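You operate a simulated robot arm through the tools that you are given. There is no shell and no other tool. Be economical: measure what you need, move in short steps, check, and stop when the job is done.

You run a simulated robot arm. Do the job below in one go: nothing can be reset, and whatever is moved stays where it is left.

Task
Put things in order on the laundry worktop. At the end: the black sponge stands where the grey cloth stood; the pink sponge stands on top of the white pad roll (marked "PADS"); the white cotton buds stands on top of the green soap box; the grey cloth stands on top of the black diffuser; whatever was shut is shut again. Leave all else as you found it, and nothing knocked over.

It is judged by the outcome, as a careful person would: the job done as asked, and still so three seconds after it is handed in. It fails if anything else is knocked over, pushed out of place, dropped, spilled or broken. Flat cloth is picked up by pressing the open fingertips on it (5 to 10 N) and closing them slowly along it; thin cloth reads only 2 to 8 mm in the jaws.

Robot
A 7-joint arm with a two-finger parallel gripper, fixed in place. Base frame: the origin is at the foot of the arm, x ahead of it, y to its left, z up; the work surface is at about z = 0. Lengths are in m, angles in degrees, forces in N, time in s.
With the tool pointing down near the work surface it reaches from about 0.24 to 0.62 m from the base axis. Its first joint turns from -66.0 to 66.0 degrees. Payload 2.6 kg.
The TCP is the grasp point between the finger pads, 0.03 m short of the fingertips. In the tool frame z runs along the fingers and y along their closing line. Largest opening 0.094 m; finger width 0.028, thickness 0.01; the body of the gripper, 0.05 by 0.096 m, starts 0.055 m behind the TCP.
Orientation is told as [roll, pitch, yaw] about the base's x, y, z axes, in that order, counted from this pose: with the fingers straight down and closing along the base's y, the tool's x points along the base's -x, its y along +y and its z along -z.

Tools
- The arm moves only by the tool send_rows. Its argument "steps" is a list of rows, each a list of 3 entries, a list of its own where there are three numbers: the shift along the tool's x, y, z in m, then the turn, a rotation vector about the tool's x, y, z in degrees, then the opening, from 0 (shut) to 1 (fully open). In form: [[[dx, dy, dz], [wx, wy, wz], fingers], ...]. A call has 1 to 10 rows; each row shifts and turns the commanded pose from where the row before left it, along the tool's axes as they then stand. Each row takes 0.2 s and may step no farther than 0.05 m and 8.6 degrees from the row before; otherwise, or with a gripper value out of range, the whole call is refused. A pose out of reach is approached as far as the arm can. The call stops where the force on the tool passes 40 N (or 10 N more than at its start, if that is more) or the arm is blocked; 0.2 s more then pass. Each finger travels about 0.072 m/s and halts on what it meets, pressing with about 39 N; the grip force reading is that of the motor and also rises with nothing between the fingers. The clock runs only during rows and for 0.2 s after the last one: add rows that do not move to give the fingers time. The reply holds the time, the measured pose of the TCP, the force on the tool along the base axes, the opening and the grip force, in the units named above and with some noise, with the torque about the TCP (base axes, N m) and any sound that the robot's microphone picked up, and new pictures: "show" is both (left out), scene, wrist or none.
- Cameras (640 x 400 px; columns grow to the right, rows downward): "scene" is fixed at [0.0225, 0.4283, 0.5535]; the picture's right is [-0.87, -0.49, 0.00], its down [-0.33, 0.58, -0.74] and it looks along [0.37, -0.65, -0.67] (base axes); focal length 260 px, centre (320, 200). "wrist" rides on the gripper at [0.076, 0.014, -0.103] in the tool frame; the picture's right is [-0.18, 0.98, 0.00], its down [-0.75, -0.14, -0.64] and it looks along [-0.63, -0.12, 0.77] (tool axes); focal length 243 px, centre (320, 200). There is no depth. A picture from a camera that has moved, and an enlarged one, comes with that camera's place and axes in the base frame and with its lens.
- close_up(camera, box): a new picture of the part [left, top, right, bottom] of that camera's present view, enlarged. It takes no simulated time.
- job_done(): hands the job in; it is judged then, once.

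Go step by step. Nothing tells you positions but the pictures and the camera data: compare them with the known pose of the tool, close in by small moves and look again before you grip or let go. The budget is 120 turns and 200 pictures, counting those below and the enlarged ones. Unless the task says otherwise, let go and move clear before handing in, and close with one line.

The tools are called as name(argument=value, ...) on one line, values as JSON. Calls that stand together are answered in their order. send_rows: Moves the arm, as the interface text tells. Its arguments: {"type":"object","properties":{"steps":{"type":"array"},"show":{"type":"string","enum":["both","scene","wrist","none"]}},"required":["steps"]} The other tools are called the same way: close_up (camera, box) takes an enlarged picture of a part of a camera's view; job_done () hands the job in.

At the start:

```text
t: 0.0
tool_pos: [0.3673, -0.0089, 0.3021]
orientation: [0.0, 0.0, 0.0]
contact_force: [0.0, 0.2, 0.1]
ft_torque: [-0.01, 0.02, -0.01]
finger_gap: 0.0942
finger_force: 0.1
```

scene: 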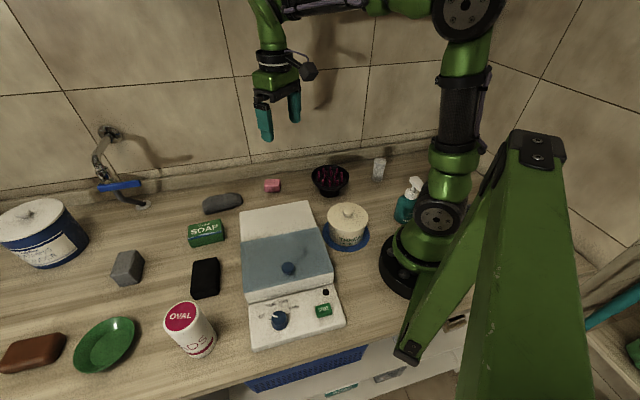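
wrist: 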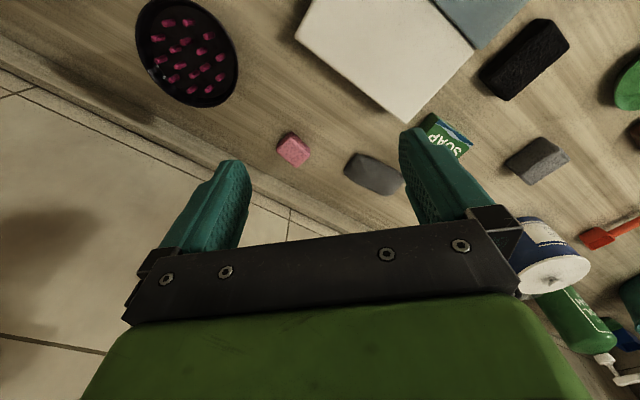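

I see a worktop with several small items and a white box with a blue lid or window. I'll look closer to identify things before moving.

close_up(camera="scene", box=[160, 150, 400, 300])

close_up(camera="scene", box=[0, 190, 240, 390])

close_up(camera="scene", box=[220, 250, 480, 400])

close_up(camera="wrist", box=[260, 0, 640, 240])

```text
2.67 times, centred on (280, 225) of scene
camera zoom: at [0.0225, 0.4283, 0.5535], right [-0.87, -0.49, 0.0], down [-0.33, 0.58, -0.74], along [0.37, -0.65, -0.67], focal length 693 px, centre (427, 133)
```

zoom: 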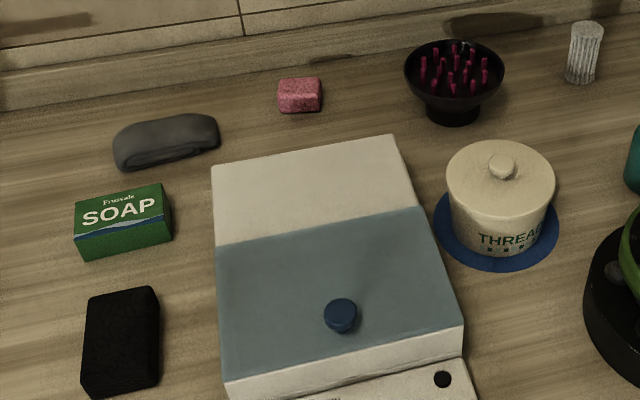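

```text
2.00 times, centred on (120, 290) of scene
camera zoom: at [0.0225, 0.4283, 0.5535], right [-0.87, -0.49, 0.0], down [-0.33, 0.58, -0.74], along [0.37, -0.65, -0.67], focal length 520 px, centre (720, 20)
```

zoom: 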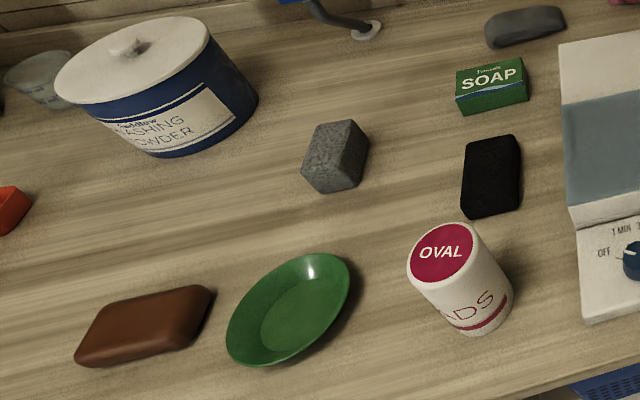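

```text
2.46 times, centred on (350, 325) of scene
camera zoom: at [0.0225, 0.4283, 0.5535], right [-0.87, -0.49, 0.0], down [-0.33, 0.58, -0.74], along [0.37, -0.65, -0.67], focal length 640 px, centre (246, -108)
```

zoom: 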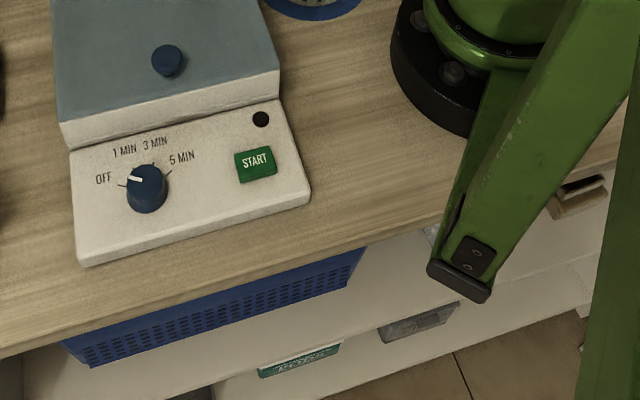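

```text
1.67 times, centred on (450, 120) of wrist
camera zoom: at [0.2901, 0.0053, 0.4038], right [0.18, 0.98, 0.0], down [0.75, -0.14, 0.64], along [0.63, -0.12, -0.77], focal length 404 px, centre (103, 333)
```

zoom: 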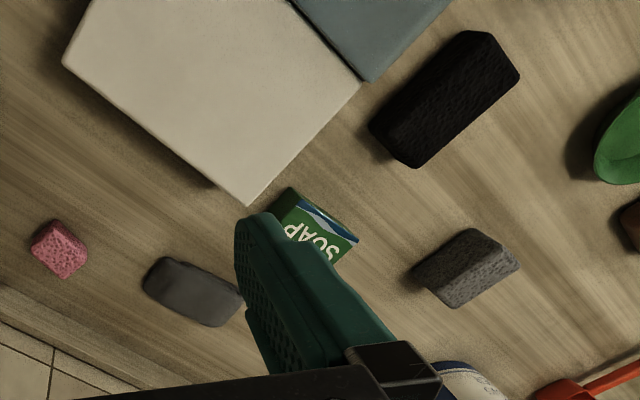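

The grey cloth (folded bundle) is near (0.565, 0.064), lying along about 53°. The pink sponge is near (0.483, -0.077), the black sponge (0.405, 0.27), the diffuser (0.317, -0.157), the buds (0.20, -0.30), the soap (0.522, 0.169) and the pads (0.343, 0.369). First I go over the cloth and turn the jaws across it.

send_rows(steps=[[[-0.045, 0.018, 0.02], [0, 0, -7.6], 1], [[0, 0, 0], [0, 0, -7.6], 1], [[0, 0, 0], [0, 0, -7.6], 1], [[0, 0, 0], [0, 0, -7.6], 1], [[0, 0, 0], [0, 0, -7.6], 1], [[0, 0, 0], [0, 0, -7.6], 1], [[0, 0, 0], [0, 0, -7.4], 1]], show="none")

```text
refused: row 1 steps farther than a row can; nothing moved
```

The first row was a little too long, so I'm shortening it.

send_rows(steps=[[[-0.04, 0.018, 0.015], [0, 0, -7.6], 1], [[0, 0, 0], [0, 0, -7.6], 1], [[0, 0, 0], [0, 0, -7.6], 1], [[0, 0, 0], [0, 0, -7.6], 1], [[0, 0, 0], [0, 0, -7.6], 1], [[0, 0, 0], [0, 0, -7.6], 1], [[0, 0, 0], [0, 0, -7.4], 1]], show="none")

```text
t: 1.6
tool_pos: [0.4082, 0.0093, 0.2875]
orientation: [0.0, 0.0, 53.1]
contact_force: [0.6, 0.2, -0.7]
ft_torque: [-0.02, -0.03, 0.01]
finger_gap: 0.0943
finger_force: 0.0
```

Turned. Now I move over the cloth.

send_rows(steps=[[[-0.0277, -0.0185, 0.025], [0, 0, 0], 1], [[-0.0277, -0.0185, 0.025], [0, 0, 0], 1], [[-0.0277, -0.0185, 0.025], [0, 0, 0], 1], [[-0.0277, -0.0185, 0.025], [0, 0, 0], 1], [[-0.0277, -0.0185, 0.025], [0, 0, 0], 1]])

```text
t: 2.8
tool_pos: [0.5643, 0.0644, 0.1611]
orientation: [0.0, 0.0, 53.0]
contact_force: [0.2, 0.1, 0.5]
ft_torque: [0.02, -0.01, -0.01]
finger_gap: 0.0939
finger_force: 0.0
camera wrist: at [0.5056, 0.0112, 0.2624], right [-0.67, 0.74, 0.0], down [0.57, 0.52, 0.64], along [0.47, 0.43, -0.77], focal length 243 px, centre (320, 200)
```

scene: 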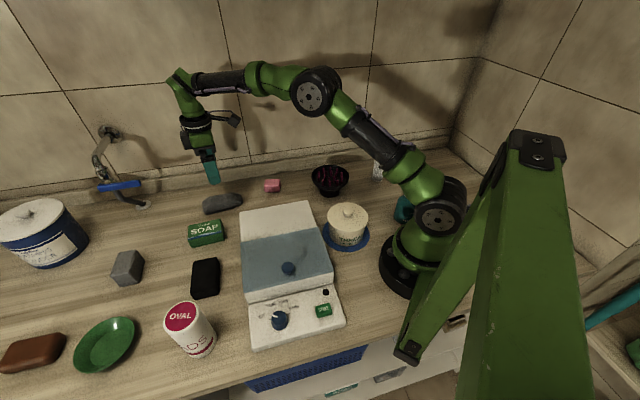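
wrist: 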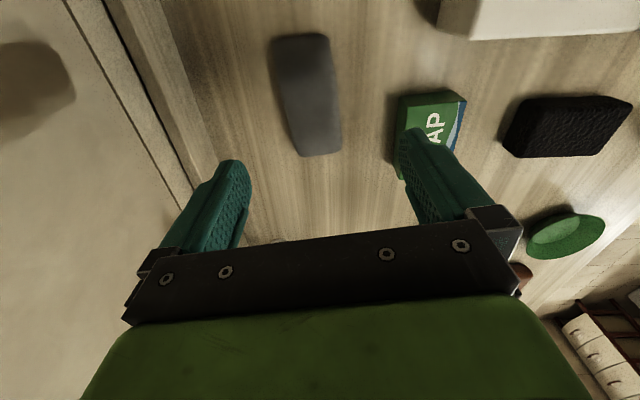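

The cloth is at about (0.569, 0.059), 0.047 wide and 0.11 long. I correct sideways and go down part way.

send_rows(steps=[[[0.0015, -0.007, 0.02], [0, 0, 0], 1], [[0, 0, 0.035], [0, 0, 0], 1], [[0, 0, 0.03], [0, 0, 0], 1], [[0, 0, 0.02], [0, 0, 0], 1], [[0, 0, 0.0], [0, 0, 0], 1]])

```text
t: 4.0
tool_pos: [0.5692, 0.0584, 0.0572]
orientation: [0.0, 0.0, 52.9]
contact_force: [0.6, 0.6, 0.2]
ft_torque: [-0.04, 0.01, -0.02]
finger_gap: 0.0942
finger_force: 0.1
camera wrist: at [0.51, 0.0064, 0.1587], right [-0.67, 0.74, 0.0], down [0.57, 0.52, 0.64], along [0.47, 0.43, -0.77], focal length 243 px, centre (320, 200)
```

scene: 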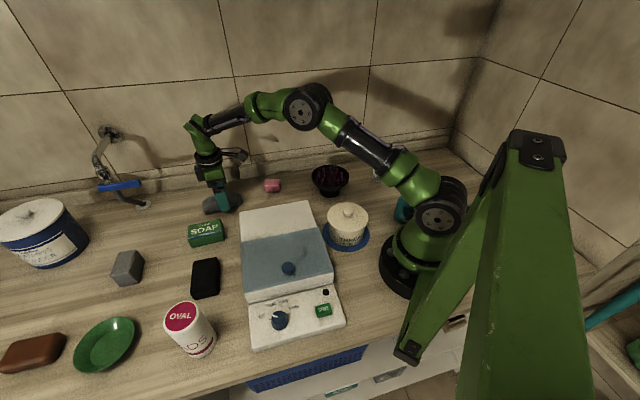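
wrist: 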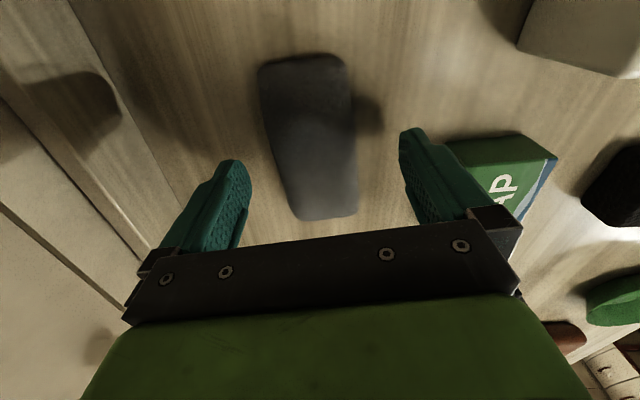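

Centred well. I go down the rest and close slowly.

send_rows(steps=[[[-0.003, 0, 0.012], [0, 0, 0], 1], [[0, 0, 0.009], [0, 0, 0], 1], [[0, 0, 0], [0, 0, 0], 0.7], [[0, 0, 0], [0, 0, 0], 0.5], [[0, 0, 0], [0, 0, 0], 0.4], [[0, 0, 0], [0, 0, 0], 0.3], [[0, 0, 0], [0, 0, 0], 0.3]], show="wrist")

```text
t: 5.6
tool_pos: [0.5703, 0.0611, 0.0365]
orientation: [0.0, 0.0, 53.1]
contact_force: [0.1, 0.0, 0.5]
ft_torque: [0.04, -0.03, -0.01]
finger_gap: 0.0526
finger_force: 38.7
camera wrist: at [0.5122, 0.0089, 0.1374], right [-0.67, 0.74, 0.0], down [0.57, 0.52, 0.64], along [0.47, 0.43, -0.77], focal length 243 px, centre (320, 200)
```

wrist: 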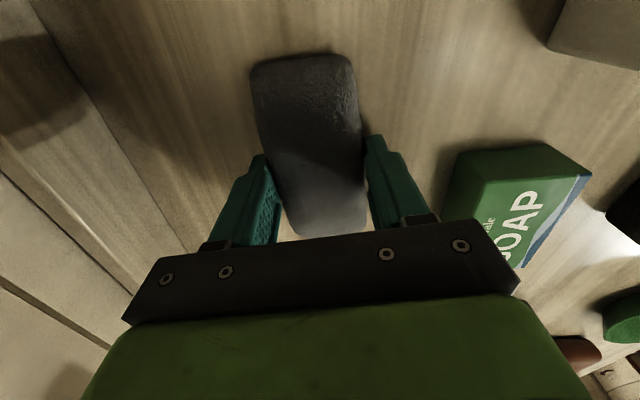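

Gripped at 53 mm. I lift it and look.

send_rows(steps=[[[0, 0, -0.02], [0, 0, 0], 0.3], [[0, 0, -0.04], [0, 0, 0], 0.3], [[0, 0, -0.045], [0, 0, 0], 0.3], [[0, 0, -0.045], [0, 0, 0], 0.3], [[0, 0, -0.045], [0, 0, 0], 0.3]])

```text
t: 6.8
tool_pos: [0.5714, 0.0616, 0.233]
orientation: [0.1, 0.0, 53.1]
contact_force: [-0.3, 0.7, -0.8]
ft_torque: [-0.01, -0.03, -0.04]
finger_gap: 0.0524
finger_force: 39.1
camera wrist: at [0.5125, 0.009, 0.3333], right [-0.68, 0.74, 0.0], down [0.57, 0.52, 0.64], along [0.47, 0.43, -0.77], focal length 243 px, centre (320, 200)
```

scene: 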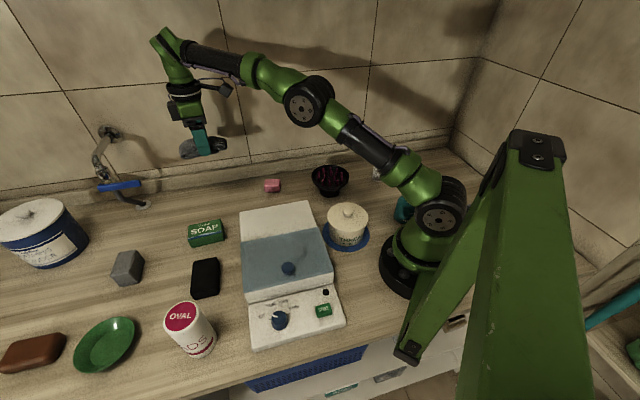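
wrist: 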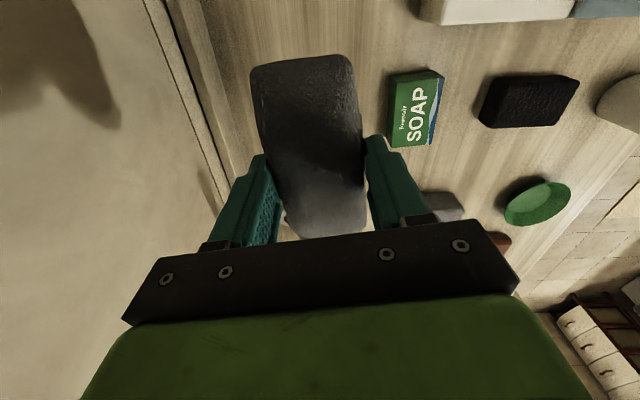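

Held well. Now I carry it toward the diffuser.

send_rows(steps=[[[0.0466, 0.0102, 0], [0, 0, 0], 0.3], [[0.0466, 0.0102, 0], [0, 0, 0], 0.3], [[0.0466, 0.0102, 0], [0, 0, 0], 0.3], [[0.0466, 0.0102, 0], [0, 0, 0], 0.3], [[0.0466, 0.0102, 0], [0, 0, 0], 0.3], [[0.0466, 0.0102, 0.01], [0, 0, 0], 0.3], [[0.0466, 0.0102, 0.01], [0, 0, 0], 0.3], [[0, 0, 0.01], [0, 0, 0], 0.3]])

```text
t: 8.6
tool_pos: [0.3174, -0.1562, 0.2015]
orientation: [0.1, 0.0, 52.9]
contact_force: [0.0, 0.0, -0.3]
ft_torque: [-0.03, -0.01, -0.01]
finger_gap: 0.0525
finger_force: 39.3
camera wrist: at [0.2594, -0.2098, 0.3026], right [-0.67, 0.74, 0.0], down [0.57, 0.52, 0.64], along [0.47, 0.43, -0.77], focal length 243 px, centre (320, 200)
```

scene: 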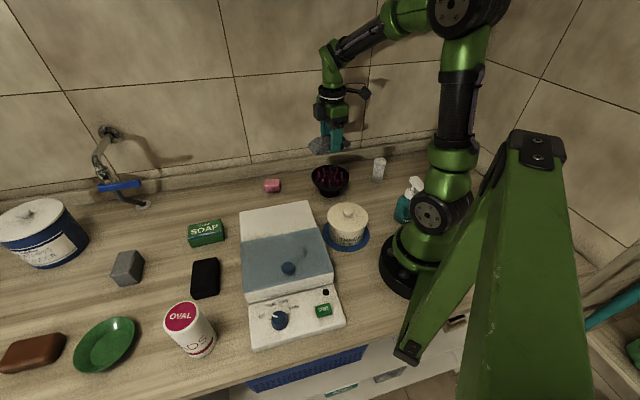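
wrist: 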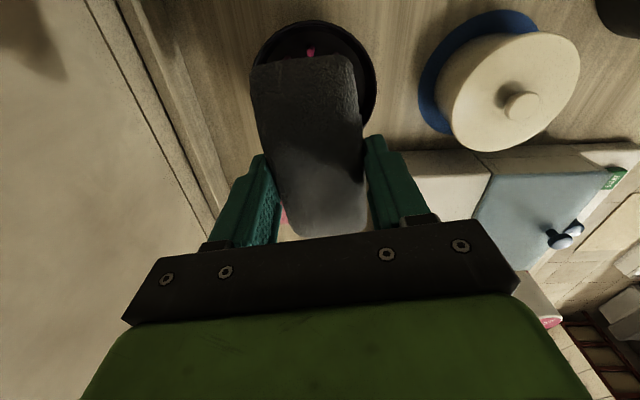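

The rim (about 0.116 m across) is nearly centred under the cloth. A small correction, then down in steps.

send_rows(steps=[[[0.004, -0.003, 0.03], [0, 0, 0], 0.3], [[0, 0, 0.03], [0, 0, 0], 0.3], [[0, 0, 0.01], [0, 0, 0], 0.3], [[0, 0, 0], [0, 0, 0], 0.3]])

close_up(camera="scene", box=[270, 100, 420, 220])

```text
t: 9.6
tool_pos: [0.3187, -0.161, 0.1315]
orientation: [-0.1, 0.1, 53.0]
contact_force: [-0.6, 0.7, 0.4]
ft_torque: [-0.02, -0.02, 0.01]
finger_gap: 0.0525
finger_force: 39.3
camera wrist: at [0.2595, -0.2138, 0.2327], right [-0.67, 0.74, 0.0], down [0.57, 0.52, 0.64], along [0.47, 0.43, -0.77], focal length 243 px, centre (320, 200)
```

scene: 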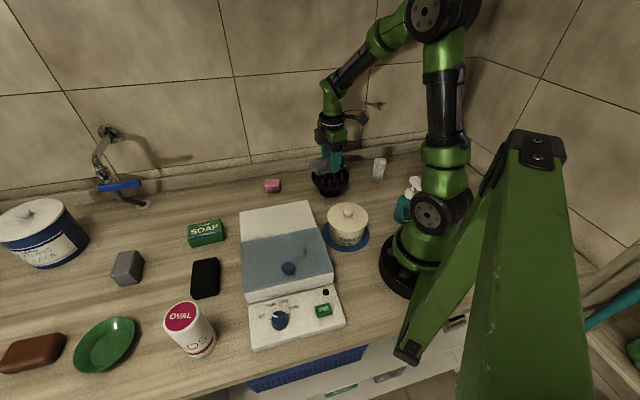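
wrist: 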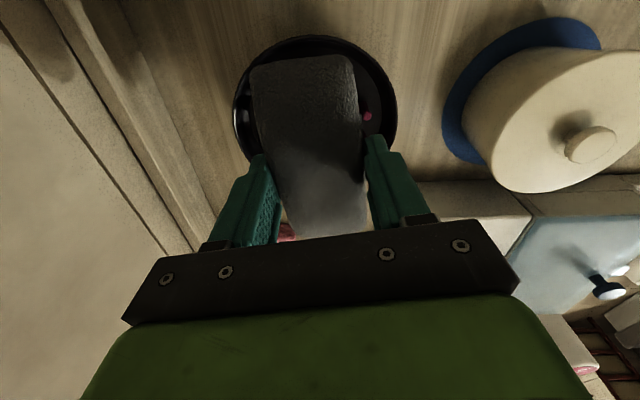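

```text
3.33 times, centred on (345, 160) of scene
camera zoom: at [0.0225, 0.4283, 0.5535], right [-0.87, -0.49, 0.0], down [-0.33, 0.58, -0.74], along [0.37, -0.65, -0.67], focal length 866 px, centre (237, 333)
```

zoom: 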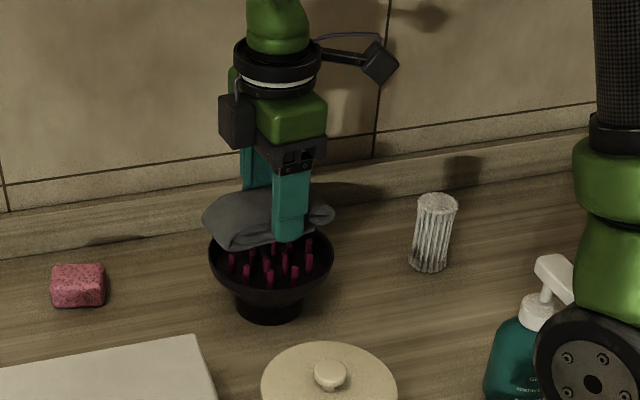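

Well centred over the bowl. Lowering in small steps, watching the force.

send_rows(steps=[[[0, 0, 0.008], [0, 0, 0], 0.3], [[0, 0, 0.008], [0, 0, 0], 0.3], [[0, 0, 0.004], [0, 0, 0], 0.3], [[0, 0, 0], [0, 0, 0], 0.3]], show="none")

close_up(camera="scene", box=[290, 140, 370, 210])

```text
t: 10.6
tool_pos: [0.3191, -0.1609, 0.1115]
orientation: [0.0, -0.1, 53.0]
contact_force: [-0.5, -0.3, -0.3]
ft_torque: [-0.01, 0.04, 0.02]
finger_gap: 0.0526
finger_force: 39.0
```

```text
5.71 times, centred on (330, 175) of scene
camera zoom: at [0.0225, 0.4283, 0.5535], right [-0.87, -0.49, 0.0], down [-0.33, 0.58, -0.74], along [0.37, -0.65, -0.67], focal length 1484 px, centre (263, 343)
```

zoom: 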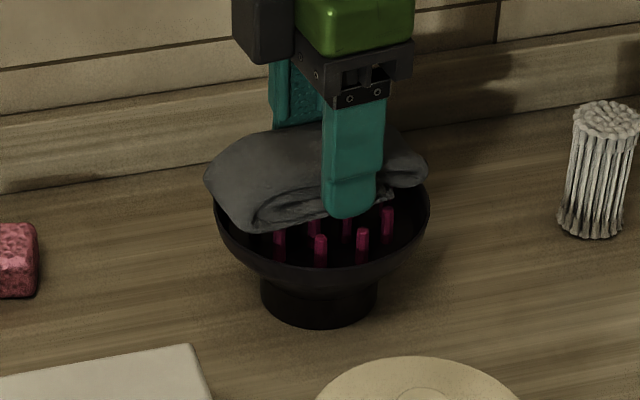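

Still no contact. I go on down in 3 mm steps.

send_rows(steps=[[[0, 0, 0.003], [0, 0, 0], 0.3], [[0, 0, 0.003], [0, 0, 0], 0.3], [[0, 0, 0], [0, 0, 0], 0.3]], show="none")

```text
t: 11.4
tool_pos: [0.3181, -0.1601, 0.1062]
orientation: [-0.1, 0.0, 53.0]
contact_force: [0.3, -0.2, -0.7]
ft_torque: [-0.01, -0.01, 0.01]
finger_gap: 0.0524
finger_force: 38.5
```

send_rows(steps=[[[0, 0, 0.003], [0, 0, 0], 0.3], [[0, 0, 0.003], [0, 0, 0], 0.3], [[0, 0, 0], [0, 0, 0], 0.3]], show="none")

close_up(camera="scene", box=[290, 140, 370, 210])

```text
t: 12.2
tool_pos: [0.3175, -0.1614, 0.0996]
orientation: [0.0, 0.1, 53.1]
contact_force: [-2.3, 0.4, 8.7]
ft_torque: [0.03, 0.12, -0.03]
finger_gap: 0.0527
finger_force: 39.3
```

```text
5.71 times, centred on (330, 175) of scene
camera zoom: at [0.0225, 0.4283, 0.5535], right [-0.87, -0.49, 0.0], down [-0.33, 0.58, -0.74], along [0.37, -0.65, -0.67], focal length 1484 px, centre (263, 343)
```

zoom: 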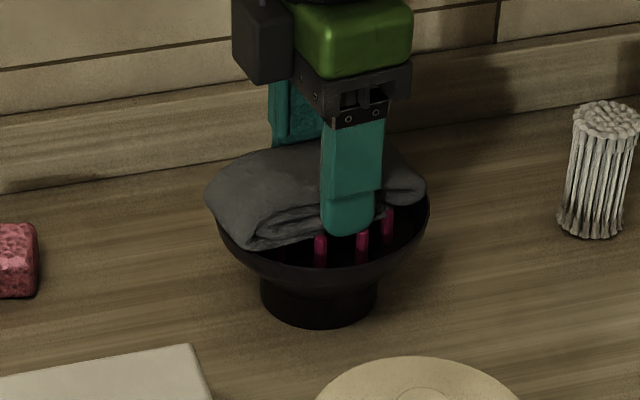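

Contact at about 9 N, so it rests on the diffuser. I open slightly and rise.

send_rows(steps=[[[0, 0, -0.001], [0, 0, 0], 0.57], [[0, 0, 0], [0, 0, 0], 0.62], [[0, 0, 0], [0, 0, 0], 0.72], [[0, 0, 0], [0, 0, 0], 0.72], [[0, 0, -0.02], [0, 0, 0], 0.72], [[0, 0, -0.04], [0, 0, 0], 0.75], [[0, 0, -0.05], [0, 0, 0], 0.8]])

close_up(camera="scene", box=[290, 140, 370, 210])

```text
t: 13.8
tool_pos: [0.3176, -0.1598, 0.2103]
orientation: [0.1, 0.1, 53.0]
contact_force: [1.2, -0.6, 0.3]
ft_torque: [0.01, -0.02, -0.01]
finger_gap: 0.0751
finger_force: 0.0
camera wrist: at [0.2582, -0.2137, 0.312], right [-0.67, 0.74, 0.0], down [0.57, 0.52, 0.64], along [0.47, 0.43, -0.77], focal length 243 px, centre (320, 200)
```

scene: 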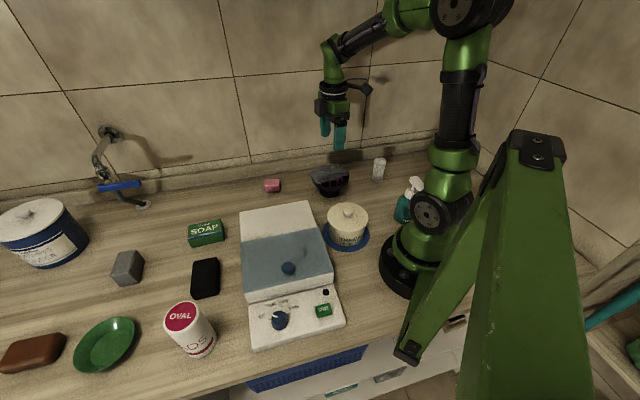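
wrist: 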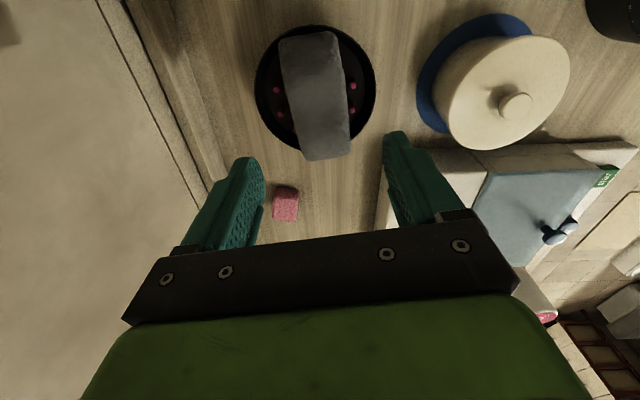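

```text
5.71 times, centred on (330, 175) of scene
camera zoom: at [0.0225, 0.4283, 0.5535], right [-0.87, -0.49, 0.0], down [-0.33, 0.58, -0.74], along [0.37, -0.65, -0.67], focal length 1484 px, centre (263, 343)
```

zoom: 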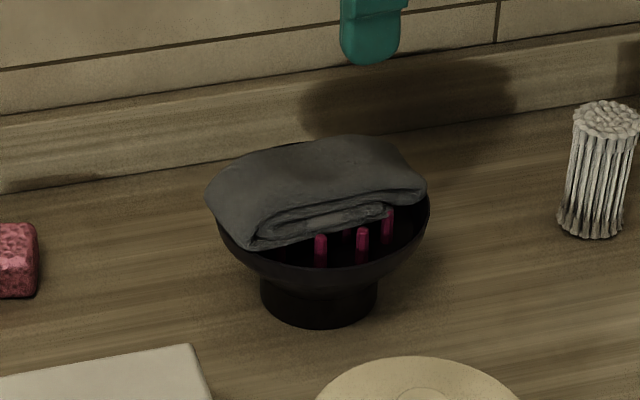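

The cloth sits level on the diffuser. Next are the cotton buds near (0.21, -0.32). I turn back to yaw 0 on the way and look.

send_rows(steps=[[[0, 0, -0.02], [0, 0, 7.6], 0.9], [[0, 0, -0.02], [0, 0, 7.6], 0.9], [[0, 0, 0], [0, 0, 7.6], 0.9], [[0, 0, 0], [0, 0, 7.6], 0.9], [[0, 0, 0], [0, 0, 7.6], 0.9], [[0, 0, 0], [0, 0, 7.5], 0.9], [[0, 0, 0], [0, 0, 7.5], 0.9], [[0.03, -0.035, 0], [0, 0, 0], 0.9], [[0.027, -0.035, 0], [0, 0, 0], 0.9]])

```text
t: 15.8
tool_pos: [0.2598, -0.2313, 0.2503]
orientation: [-0.1, 0.0, 0.0]
contact_force: [-0.9, -0.4, 0.4]
ft_torque: [0.05, -0.02, 0.0]
finger_gap: 0.0847
finger_force: 0.0
camera wrist: at [0.1827, -0.2177, 0.3518], right [0.18, 0.98, 0.0], down [0.75, -0.14, 0.64], along [0.63, -0.12, -0.77], focal length 243 px, centre (320, 200)
```

scene: 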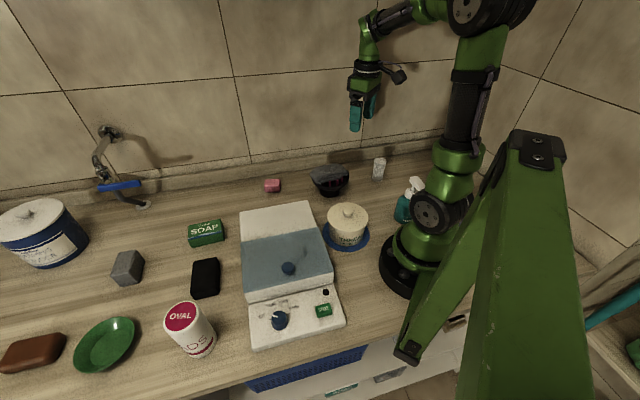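
wrist: 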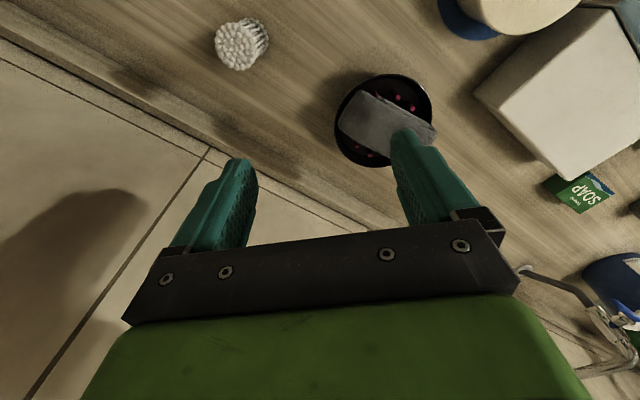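

The buds' centre is about (0.2075, -0.31), 0.045 across and 0.06 tall. I move above them.

send_rows(steps=[[[0.026, -0.039, 0], [0, 0, 0], 1], [[0.026, -0.039, 0], [0, 0, 0], 1], [[0, 0, 0.05], [0, 0, 0], 1], [[0, 0, 0.05], [0, 0, 0], 1], [[0, 0, 0.01], [0, 0, 0], 1], [[0, 0, 0], [0, 0, 0], 1]])

close_up(camera="scene", box=[340, 110, 440, 200])

```text
t: 17.2
tool_pos: [0.2091, -0.3099, 0.1408]
orientation: [0.0, 0.0, 0.1]
contact_force: [-1.0, 0.0, 0.4]
ft_torque: [0.01, 0.0, 0.01]
finger_gap: 0.0943
finger_force: 0.0
camera wrist: at [0.1314, -0.2955, 0.2419], right [0.18, 0.98, 0.0], down [0.75, -0.14, 0.64], along [0.63, -0.12, -0.77], focal length 243 px, centre (320, 200)
```

scene: 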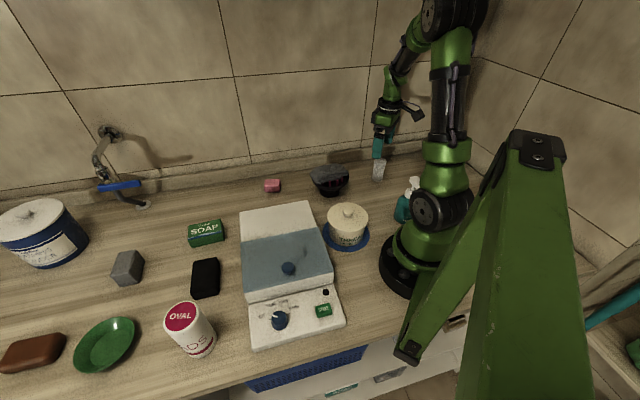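
wrist: 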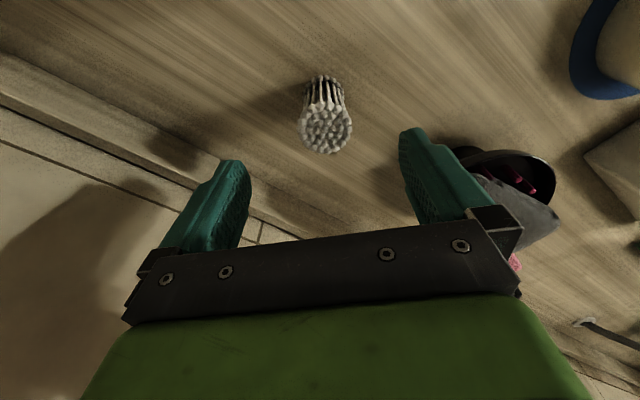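

```text
4.44 times, centred on (390, 155) of scene
camera zoom: at [0.0225, 0.4283, 0.5535], right [-0.87, -0.49, 0.0], down [-0.33, 0.58, -0.74], along [0.37, -0.65, -0.67], focal length 1155 px, centre (9, 400)
```

zoom: 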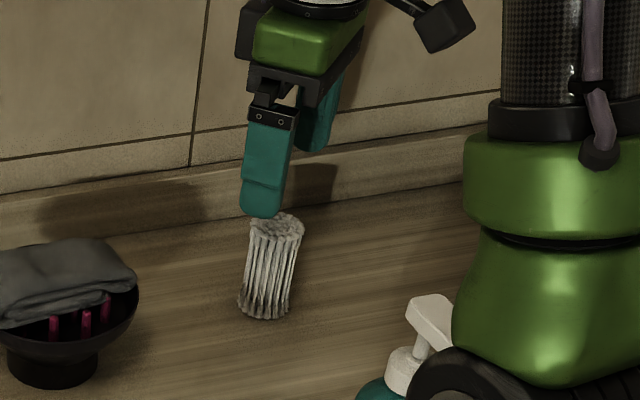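

The buds are centred between the fingers. I go down and grip at mid-height.

send_rows(steps=[[[-0.001, 0.003, 0.04], [0, 0, 0], 1], [[0, 0, 0.035], [0, 0, 0], 1], [[0, 0, 0.018], [0, 0, 0], 1], [[0, 0, 0], [0, 0, 0], 0.7], [[0, 0, 0], [0, 0, 0], 0.5], [[0, 0, 0], [0, 0, 0], 0.4], [[0, 0, 0], [0, 0, 0], 0.3], [[0, 0, 0], [0, 0, 0], 0.3]], show="wrist")

close_up(camera="scene", box=[340, 110, 440, 200])

```text
t: 19.0
tool_pos: [0.2089, -0.306, 0.0472]
orientation: [0.0, 0.0, -0.1]
contact_force: [-0.5, 0.1, -0.1]
ft_torque: [-0.02, 0.03, 0.01]
finger_gap: 0.0408
finger_force: 39.3
camera wrist: at [0.1327, -0.2917, 0.1485], right [0.18, 0.98, 0.0], down [0.75, -0.14, 0.64], along [0.63, -0.12, -0.77], focal length 243 px, centre (320, 200)
```

wrist: 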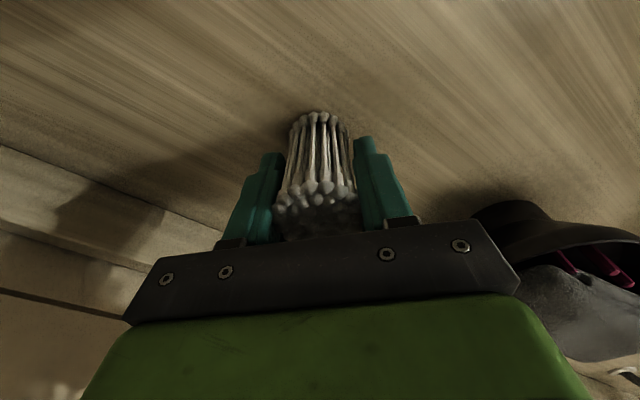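

```text
4.44 times, centred on (390, 155) of scene
camera zoom: at [0.0225, 0.4283, 0.5535], right [-0.87, -0.49, 0.0], down [-0.33, 0.58, -0.74], along [0.37, -0.65, -0.67], focal length 1155 px, centre (9, 400)
```

zoom: 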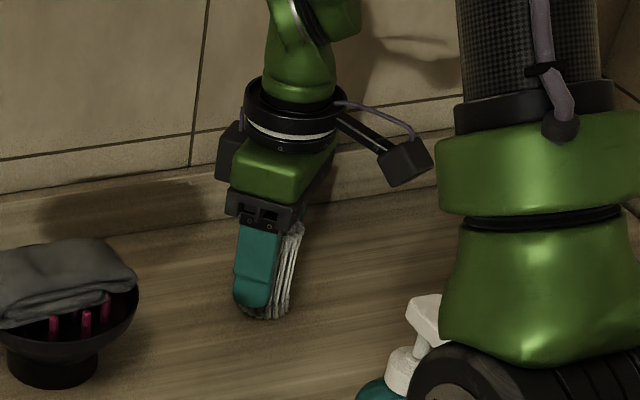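

Gripped. I lift and carry to the soap box.

send_rows(steps=[[[0, 0, -0.03], [0, 0, 0], 0.3], [[0, 0, -0.05], [0, 0, 0], 0.3], [[0, 0, -0.05], [0, 0, 0], 0.3], [[0, 0, -0.05], [0, 0, 0], 0.3], [[-0.026, 0.0396, 0], [0, 0, 0], 0.3], [[-0.026, 0.0396, 0], [0, 0, 0], 0.3], [[-0.026, 0.0396, 0], [0, 0, 0], 0.3], [[-0.026, 0.0396, 0], [0, 0, 0], 0.3], [[-0.026, 0.0396, 0], [0, 0, 0], 0.3], [[-0.026, 0.0396, 0], [0, 0, 0], 0.3]], show="wrist")

send_rows(steps=[[[-0.026, 0.0396, 0], [0, 0, 0], 0.3], [[-0.026, 0.0396, 0], [0, 0, 0], 0.3], [[-0.026, 0.0396, 0], [0, 0, 0], 0.3], [[-0.026, 0.0396, 0], [0, 0, 0], 0.3], [[-0.026, 0.0396, 0], [0, 0, 0], 0.3], [[-0.02, 0.033, 0], [0, 0, 0], 0.3], [[0, 0, 0.03], [0, 0, 0], 0.3], [[0, 0, 0.03], [0, 0, 0], 0.3], [[0, 0, 0], [0, 0, 0], 0.3]])

```text
t: 21.2
tool_pos: [0.3656, -0.0676, 0.2263]
orientation: [0.1, -0.1, -0.2]
contact_force: [-0.6, 0.6, -0.9]
ft_torque: [-0.04, -0.03, 0.02]
finger_gap: 0.0408
finger_force: 39.3
camera wrist: at [0.2881, -0.0533, 0.3278], right [0.18, 0.98, 0.0], down [0.75, -0.14, 0.64], along [0.63, -0.12, -0.77], focal length 243 px, centre (320, 200)
```

wrist: 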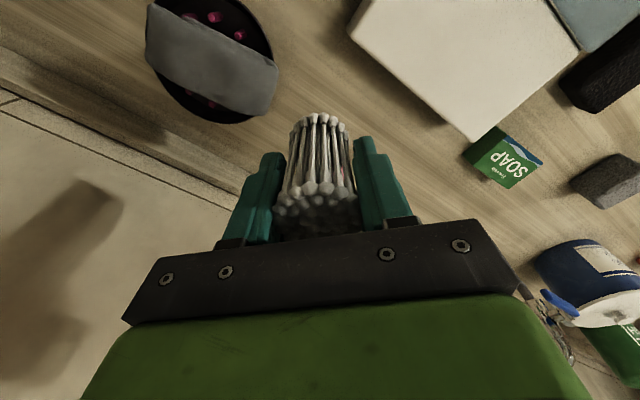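

```text
t: 23.2
tool_pos: [0.5161, 0.1641, 0.1666]
orientation: [0.0, 0.0, 0.0]
contact_force: [-0.4, -0.3, -0.6]
ft_torque: [-0.04, 0.02, 0.0]
finger_gap: 0.0406
finger_force: 39.2
camera wrist: at [0.4381, 0.1769, 0.2679], right [0.18, 0.98, 0.0], down [0.75, -0.14, 0.64], along [0.63, -0.12, -0.77], focal length 243 px, centre (320, 200)
```

scene: 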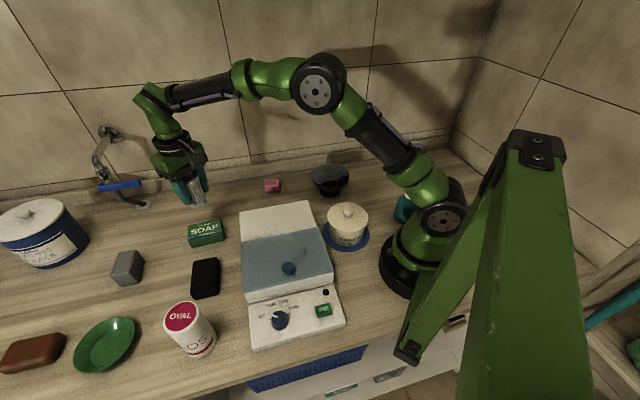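
wrist: 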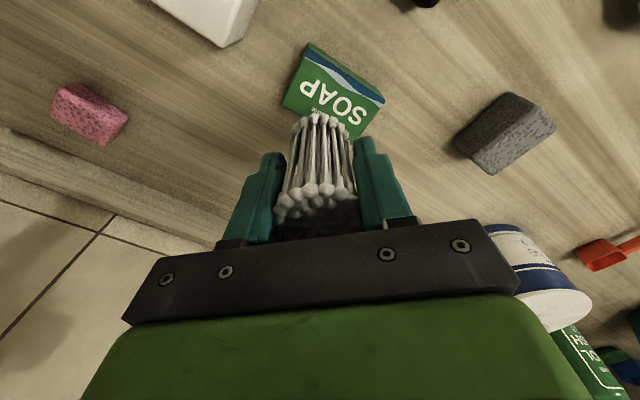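

The buds are above the soap box. I zoom in to measure the soap's top face.

close_up(camera="wrist", box=[240, 20, 420, 160])

close_up(camera="scene", box=[140, 150, 260, 260])

```text
2.86 times, centred on (330, 90) of wrist
camera zoom: at [0.4381, 0.1769, 0.2679], right [0.18, 0.98, 0.0], down [0.75, -0.14, 0.64], along [0.63, -0.12, -0.77], focal length 693 px, centre (291, 514)
```

zoom: 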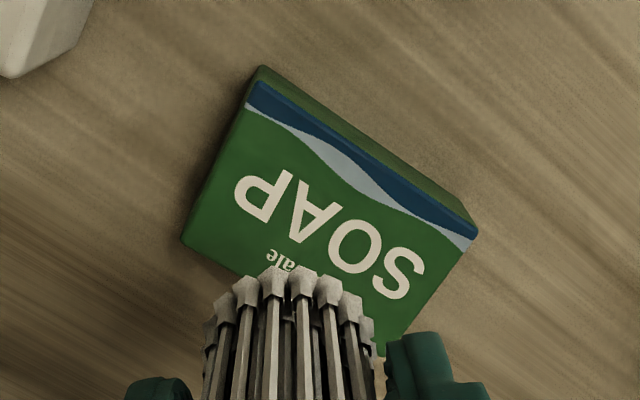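

```text
3.64 times, centred on (200, 205) of scene
camera zoom: at [0.0225, 0.4283, 0.5535], right [-0.87, -0.49, 0.0], down [-0.33, 0.58, -0.74], along [0.37, -0.65, -0.67], focal length 945 px, centre (756, 182)
```

zoom: 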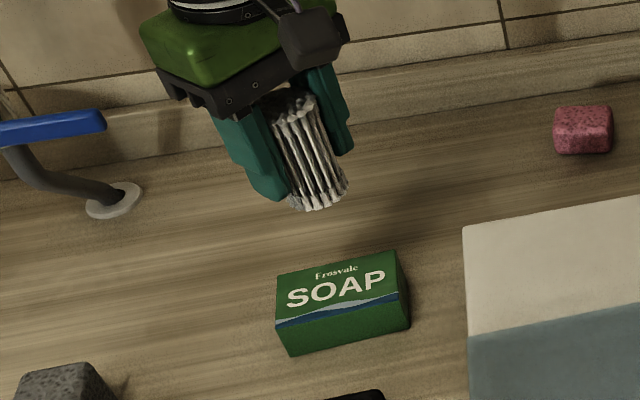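

The soap top centre is about (0.519, 0.173), height about 0.028. I align and lower most of the way.

send_rows(steps=[[[-0.003, 0.009, 0], [0, 0, 0], 0.3], [[0, 0, 0.04], [0, 0, 0], 0.3], [[0, 0, 0.03], [0, 0, 0], 0.3], [[0, 0, 0.01], [0, 0, 0], 0.3], [[0, 0, 0], [0, 0, 0], 0.3]], show="wrist")

close_up(camera="scene", box=[140, 150, 260, 260])

```text
t: 24.4
tool_pos: [0.5201, 0.1718, 0.0866]
orientation: [0.0, 0.0, 0.0]
contact_force: [0.0, -0.2, 0.3]
ft_torque: [0.0, 0.01, 0.01]
finger_gap: 0.0409
finger_force: 38.6
camera wrist: at [0.4411, 0.1855, 0.1883], right [0.18, 0.98, 0.0], down [0.75, -0.14, 0.64], along [0.63, -0.12, -0.77], focal length 243 px, centre (320, 200)
```

wrist: 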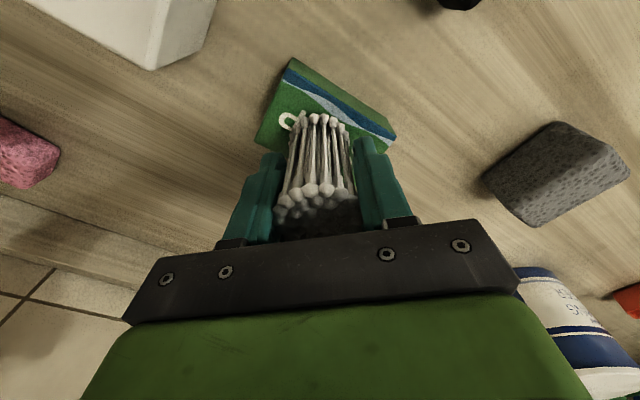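

```text
3.64 times, centred on (200, 205) of scene
camera zoom: at [0.0225, 0.4283, 0.5535], right [-0.87, -0.49, 0.0], down [-0.33, 0.58, -0.74], along [0.37, -0.65, -0.67], focal length 945 px, centre (756, 182)
```

zoom: 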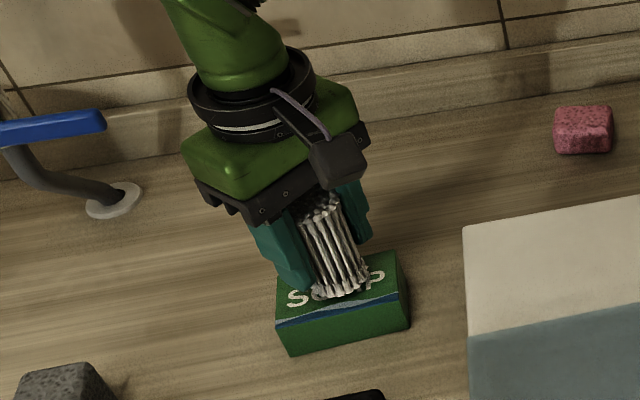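

Well placed over the box. Lowering gently to contact.

send_rows(steps=[[[0, 0, 0.004], [0, 0, 0], 0.3], [[0, 0, 0.003], [0, 0, 0], 0.3], [[0, 0, 0], [0, 0, 0], 0.3]], show="none")

```text
t: 25.2
tool_pos: [0.5192, 0.1713, 0.0812]
orientation: [0.0, 0.0, 0.0]
contact_force: [-1.6, -1.6, 3.9]
ft_torque: [-0.01, 0.08, 0.05]
finger_gap: 0.0406
finger_force: 39.0
```

Contact at 4 N. Releasing.

send_rows(steps=[[[0, 0, 0.0], [0, 0, 0], 0.45], [[0, 0, 0], [0, 0, 0], 0.5], [[0, 0, 0], [0, 0, 0], 0.65], [[0, 0, 0], [0, 0, 0], 0.8], [[0, 0, 0], [0, 0, 0], 0.8], [[0, 0, -0.03], [0, 0, 0], 0.8], [[0, 0, -0.05], [0, 0, 0], 0.8], [[0, 0, -0.05], [0, 0, 0], 0.8]])

close_up(camera="scene", box=[140, 150, 260, 260])

```text
t: 27.0
tool_pos: [0.5206, 0.172, 0.2109]
orientation: [0.0, 0.0, 0.0]
contact_force: [-0.1, -0.6, -0.5]
ft_torque: [0.02, 0.0, 0.0]
finger_gap: 0.0753
finger_force: 0.0
camera wrist: at [0.4415, 0.1846, 0.3125], right [0.18, 0.98, 0.0], down [0.75, -0.14, 0.64], along [0.63, -0.12, -0.77], focal length 243 px, centre (320, 200)
```

scene: 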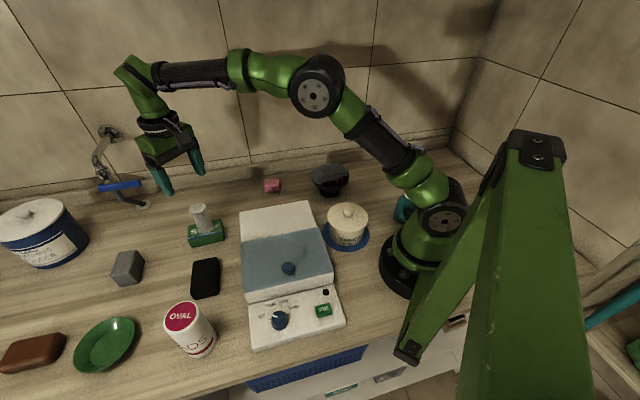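
wrist: 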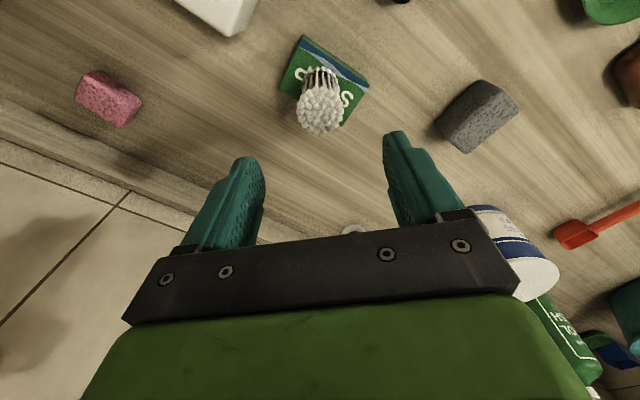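

```text
3.64 times, centred on (200, 205) of scene
camera zoom: at [0.0225, 0.4283, 0.5535], right [-0.87, -0.49, 0.0], down [-0.33, 0.58, -0.74], along [0.37, -0.65, -0.67], focal length 945 px, centre (756, 182)
```

zoom: 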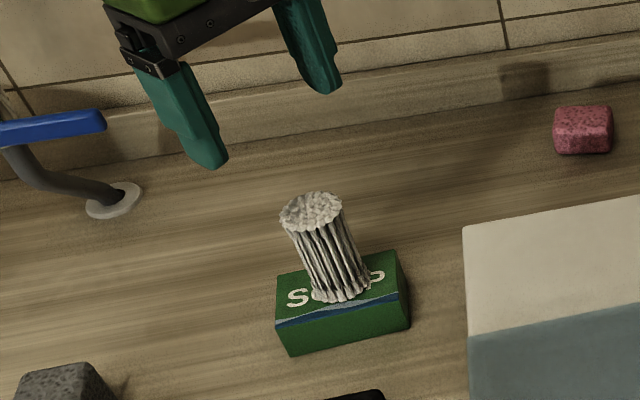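

The buds stand on the soap. Next is the black sponge near (0.403, 0.268). I move over it and turn the jaws to about -42°.

send_rows(steps=[[[0.0295, 0.024, 0], [0, 0, 0], 1], [[0.0295, 0.024, 0], [0, 0, 0], 1], [[0.0295, 0.024, 0], [0, 0, 0], 1], [[0.0295, 0.024, 0], [0, 0, 0], 1], [[0, 0, 0], [0, 0, 8.4], 1], [[0, 0, 0], [0, 0, 8.4], 1], [[0, 0, 0], [0, 0, 8.4], 1], [[0, 0, 0], [0, 0, 8.4], 1], [[0, 0, 0], [0, 0, 8.4], 1]])

close_up(camera="scene", box=[140, 230, 260, 360])

```text
t: 29.0
tool_pos: [0.4007, 0.2676, 0.2096]
orientation: [0.0, 0.0, -42.3]
contact_force: [0.3, -0.2, 0.0]
ft_torque: [-0.02, -0.02, -0.03]
finger_gap: 0.0942
finger_force: 0.1
camera wrist: at [0.3526, 0.3292, 0.3116], right [0.8, 0.6, 0.0], down [0.46, -0.61, 0.64], along [0.39, -0.51, -0.77], focal length 243 px, centre (320, 200)
```

scene: 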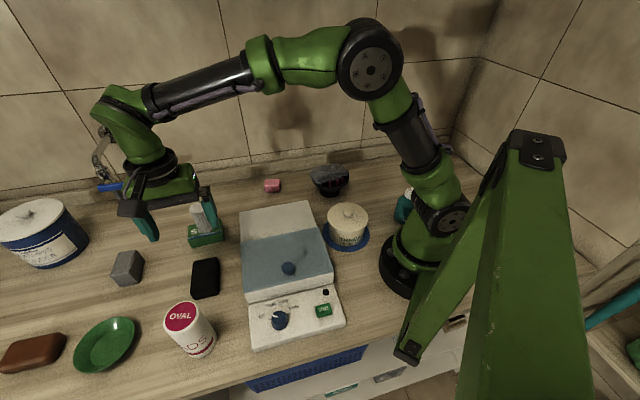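
wrist: 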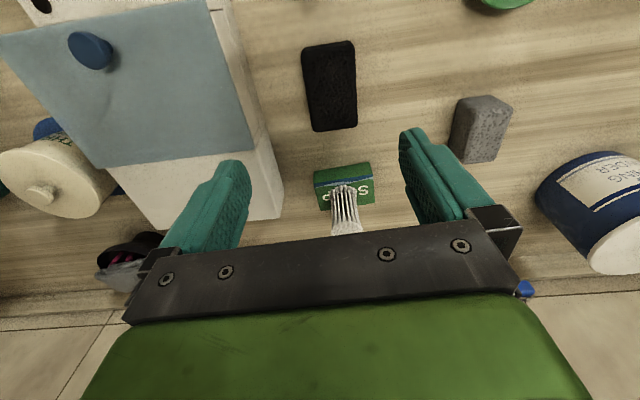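

```text
3.08 times, centred on (200, 295) of scene
camera zoom: at [0.0225, 0.4283, 0.5535], right [-0.87, -0.49, 0.0], down [-0.33, 0.58, -0.74], along [0.37, -0.65, -0.67], focal length 799 px, centre (689, -92)
```

zoom: 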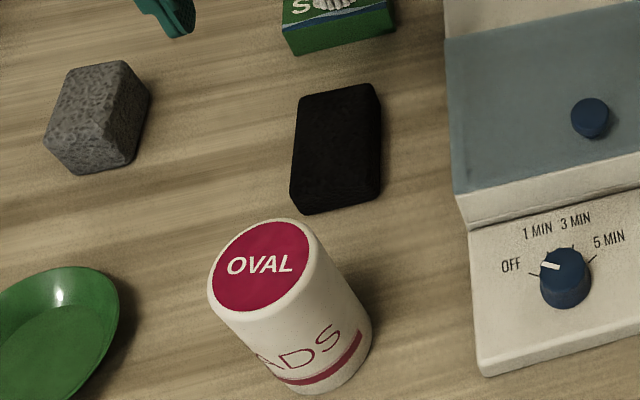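

The sponge's centre is about (0.408, 0.277), aligned with the jaws. I correct and lower part way.

send_rows(steps=[[[0.0015, 0.012, 0.02], [0, 0, 0], 1], [[0, 0, 0.04], [0, 0, 0], 1], [[0, 0, 0.04], [0, 0, 0], 1], [[0, 0, 0.01], [0, 0, 0], 1], [[0, 0, 0], [0, 0, 0], 1]])

close_up(camera="scene", box=[140, 200, 260, 340])

```text
t: 30.2
tool_pos: [0.4074, 0.2775, 0.0999]
orientation: [0.0, 0.1, -41.9]
contact_force: [-0.5, 0.5, 0.0]
ft_torque: [-0.01, -0.01, 0.01]
finger_gap: 0.0941
finger_force: 0.1
camera wrist: at [0.3598, 0.3384, 0.2019], right [0.79, 0.61, 0.0], down [0.47, -0.61, 0.64], along [0.39, -0.51, -0.77], focal length 243 px, centre (320, 200)
```

scene: 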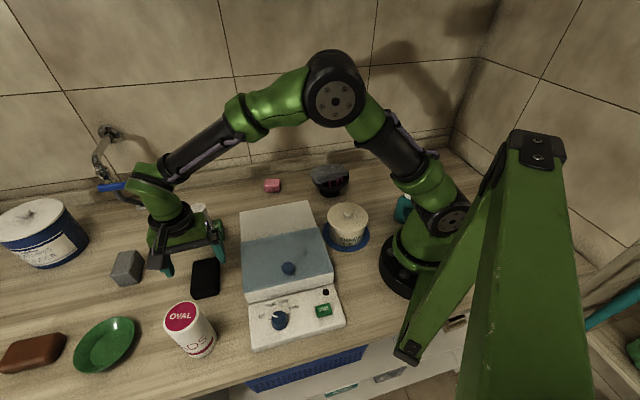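
wrist: 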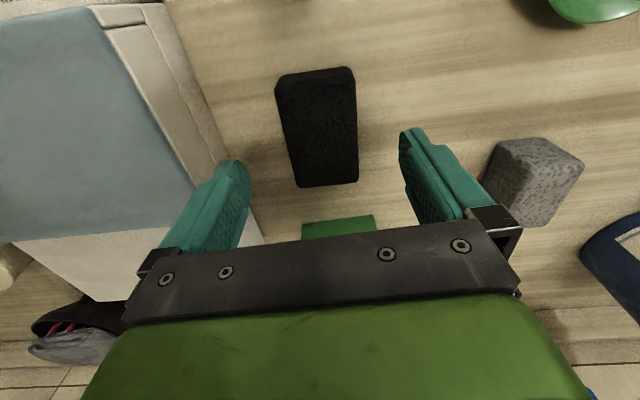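

```text
2.86 times, centred on (200, 270) of scene
camera zoom: at [0.0225, 0.4283, 0.5535], right [-0.87, -0.49, 0.0], down [-0.33, 0.58, -0.74], along [0.37, -0.65, -0.67], focal length 742 px, centre (663, 0)
```

zoom: 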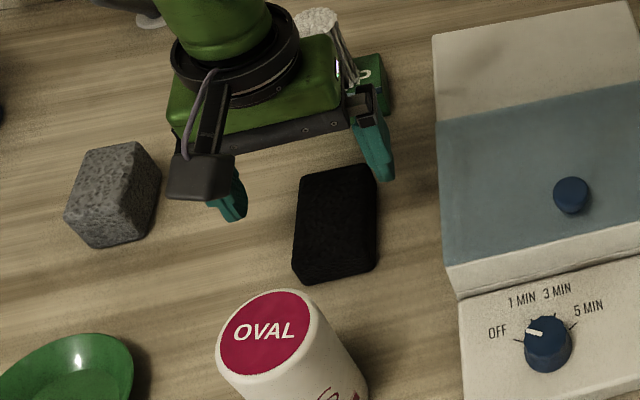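

Well aligned and clear of its neighbours. I lower and grip.

send_rows(steps=[[[0, 0, 0.03], [0, 0, 0], 1], [[0, 0, 0.02], [0, 0, 0], 1], [[0, 0, 0.01], [0, 0, 0], 1], [[0, 0, 0], [0, 0, 0], 0.7], [[0, 0, 0], [0, 0, 0], 0.5], [[0, 0, 0], [0, 0, 0], 0.4], [[0, 0, 0], [0, 0, 0], 0.3], [[0, 0, 0], [0, 0, 0], 0.3]], show="wrist")

close_up(camera="scene", box=[140, 200, 260, 340])

```text
t: 32.0
tool_pos: [0.4076, 0.2778, 0.0398]
orientation: [0.1, 0.0, -42.0]
contact_force: [-0.2, 0.7, -0.5]
ft_torque: [-0.01, -0.02, 0.0]
finger_gap: 0.0534
finger_force: 39.5
camera wrist: at [0.3598, 0.3386, 0.1416], right [0.79, 0.61, 0.0], down [0.47, -0.61, 0.64], along [0.39, -0.51, -0.77], focal length 243 px, centre (320, 200)
```

wrist: 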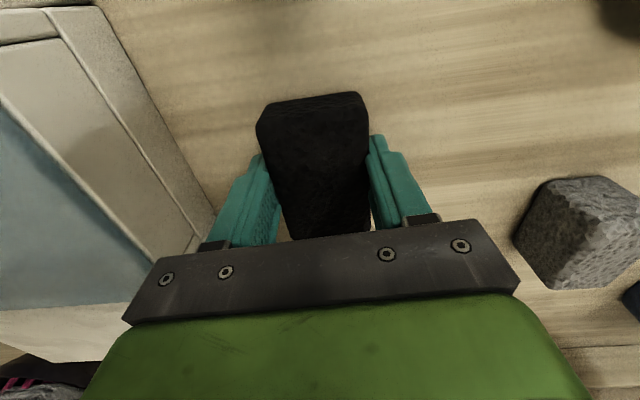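

```text
2.86 times, centred on (200, 270) of scene
camera zoom: at [0.0225, 0.4283, 0.5535], right [-0.87, -0.49, 0.0], down [-0.33, 0.58, -0.74], along [0.37, -0.65, -0.67], focal length 742 px, centre (663, 0)
```

zoom: 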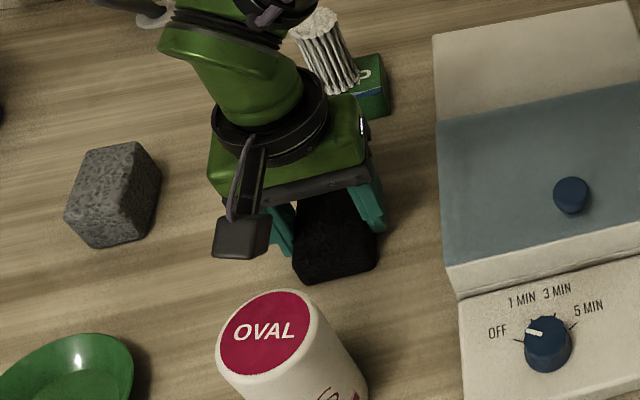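

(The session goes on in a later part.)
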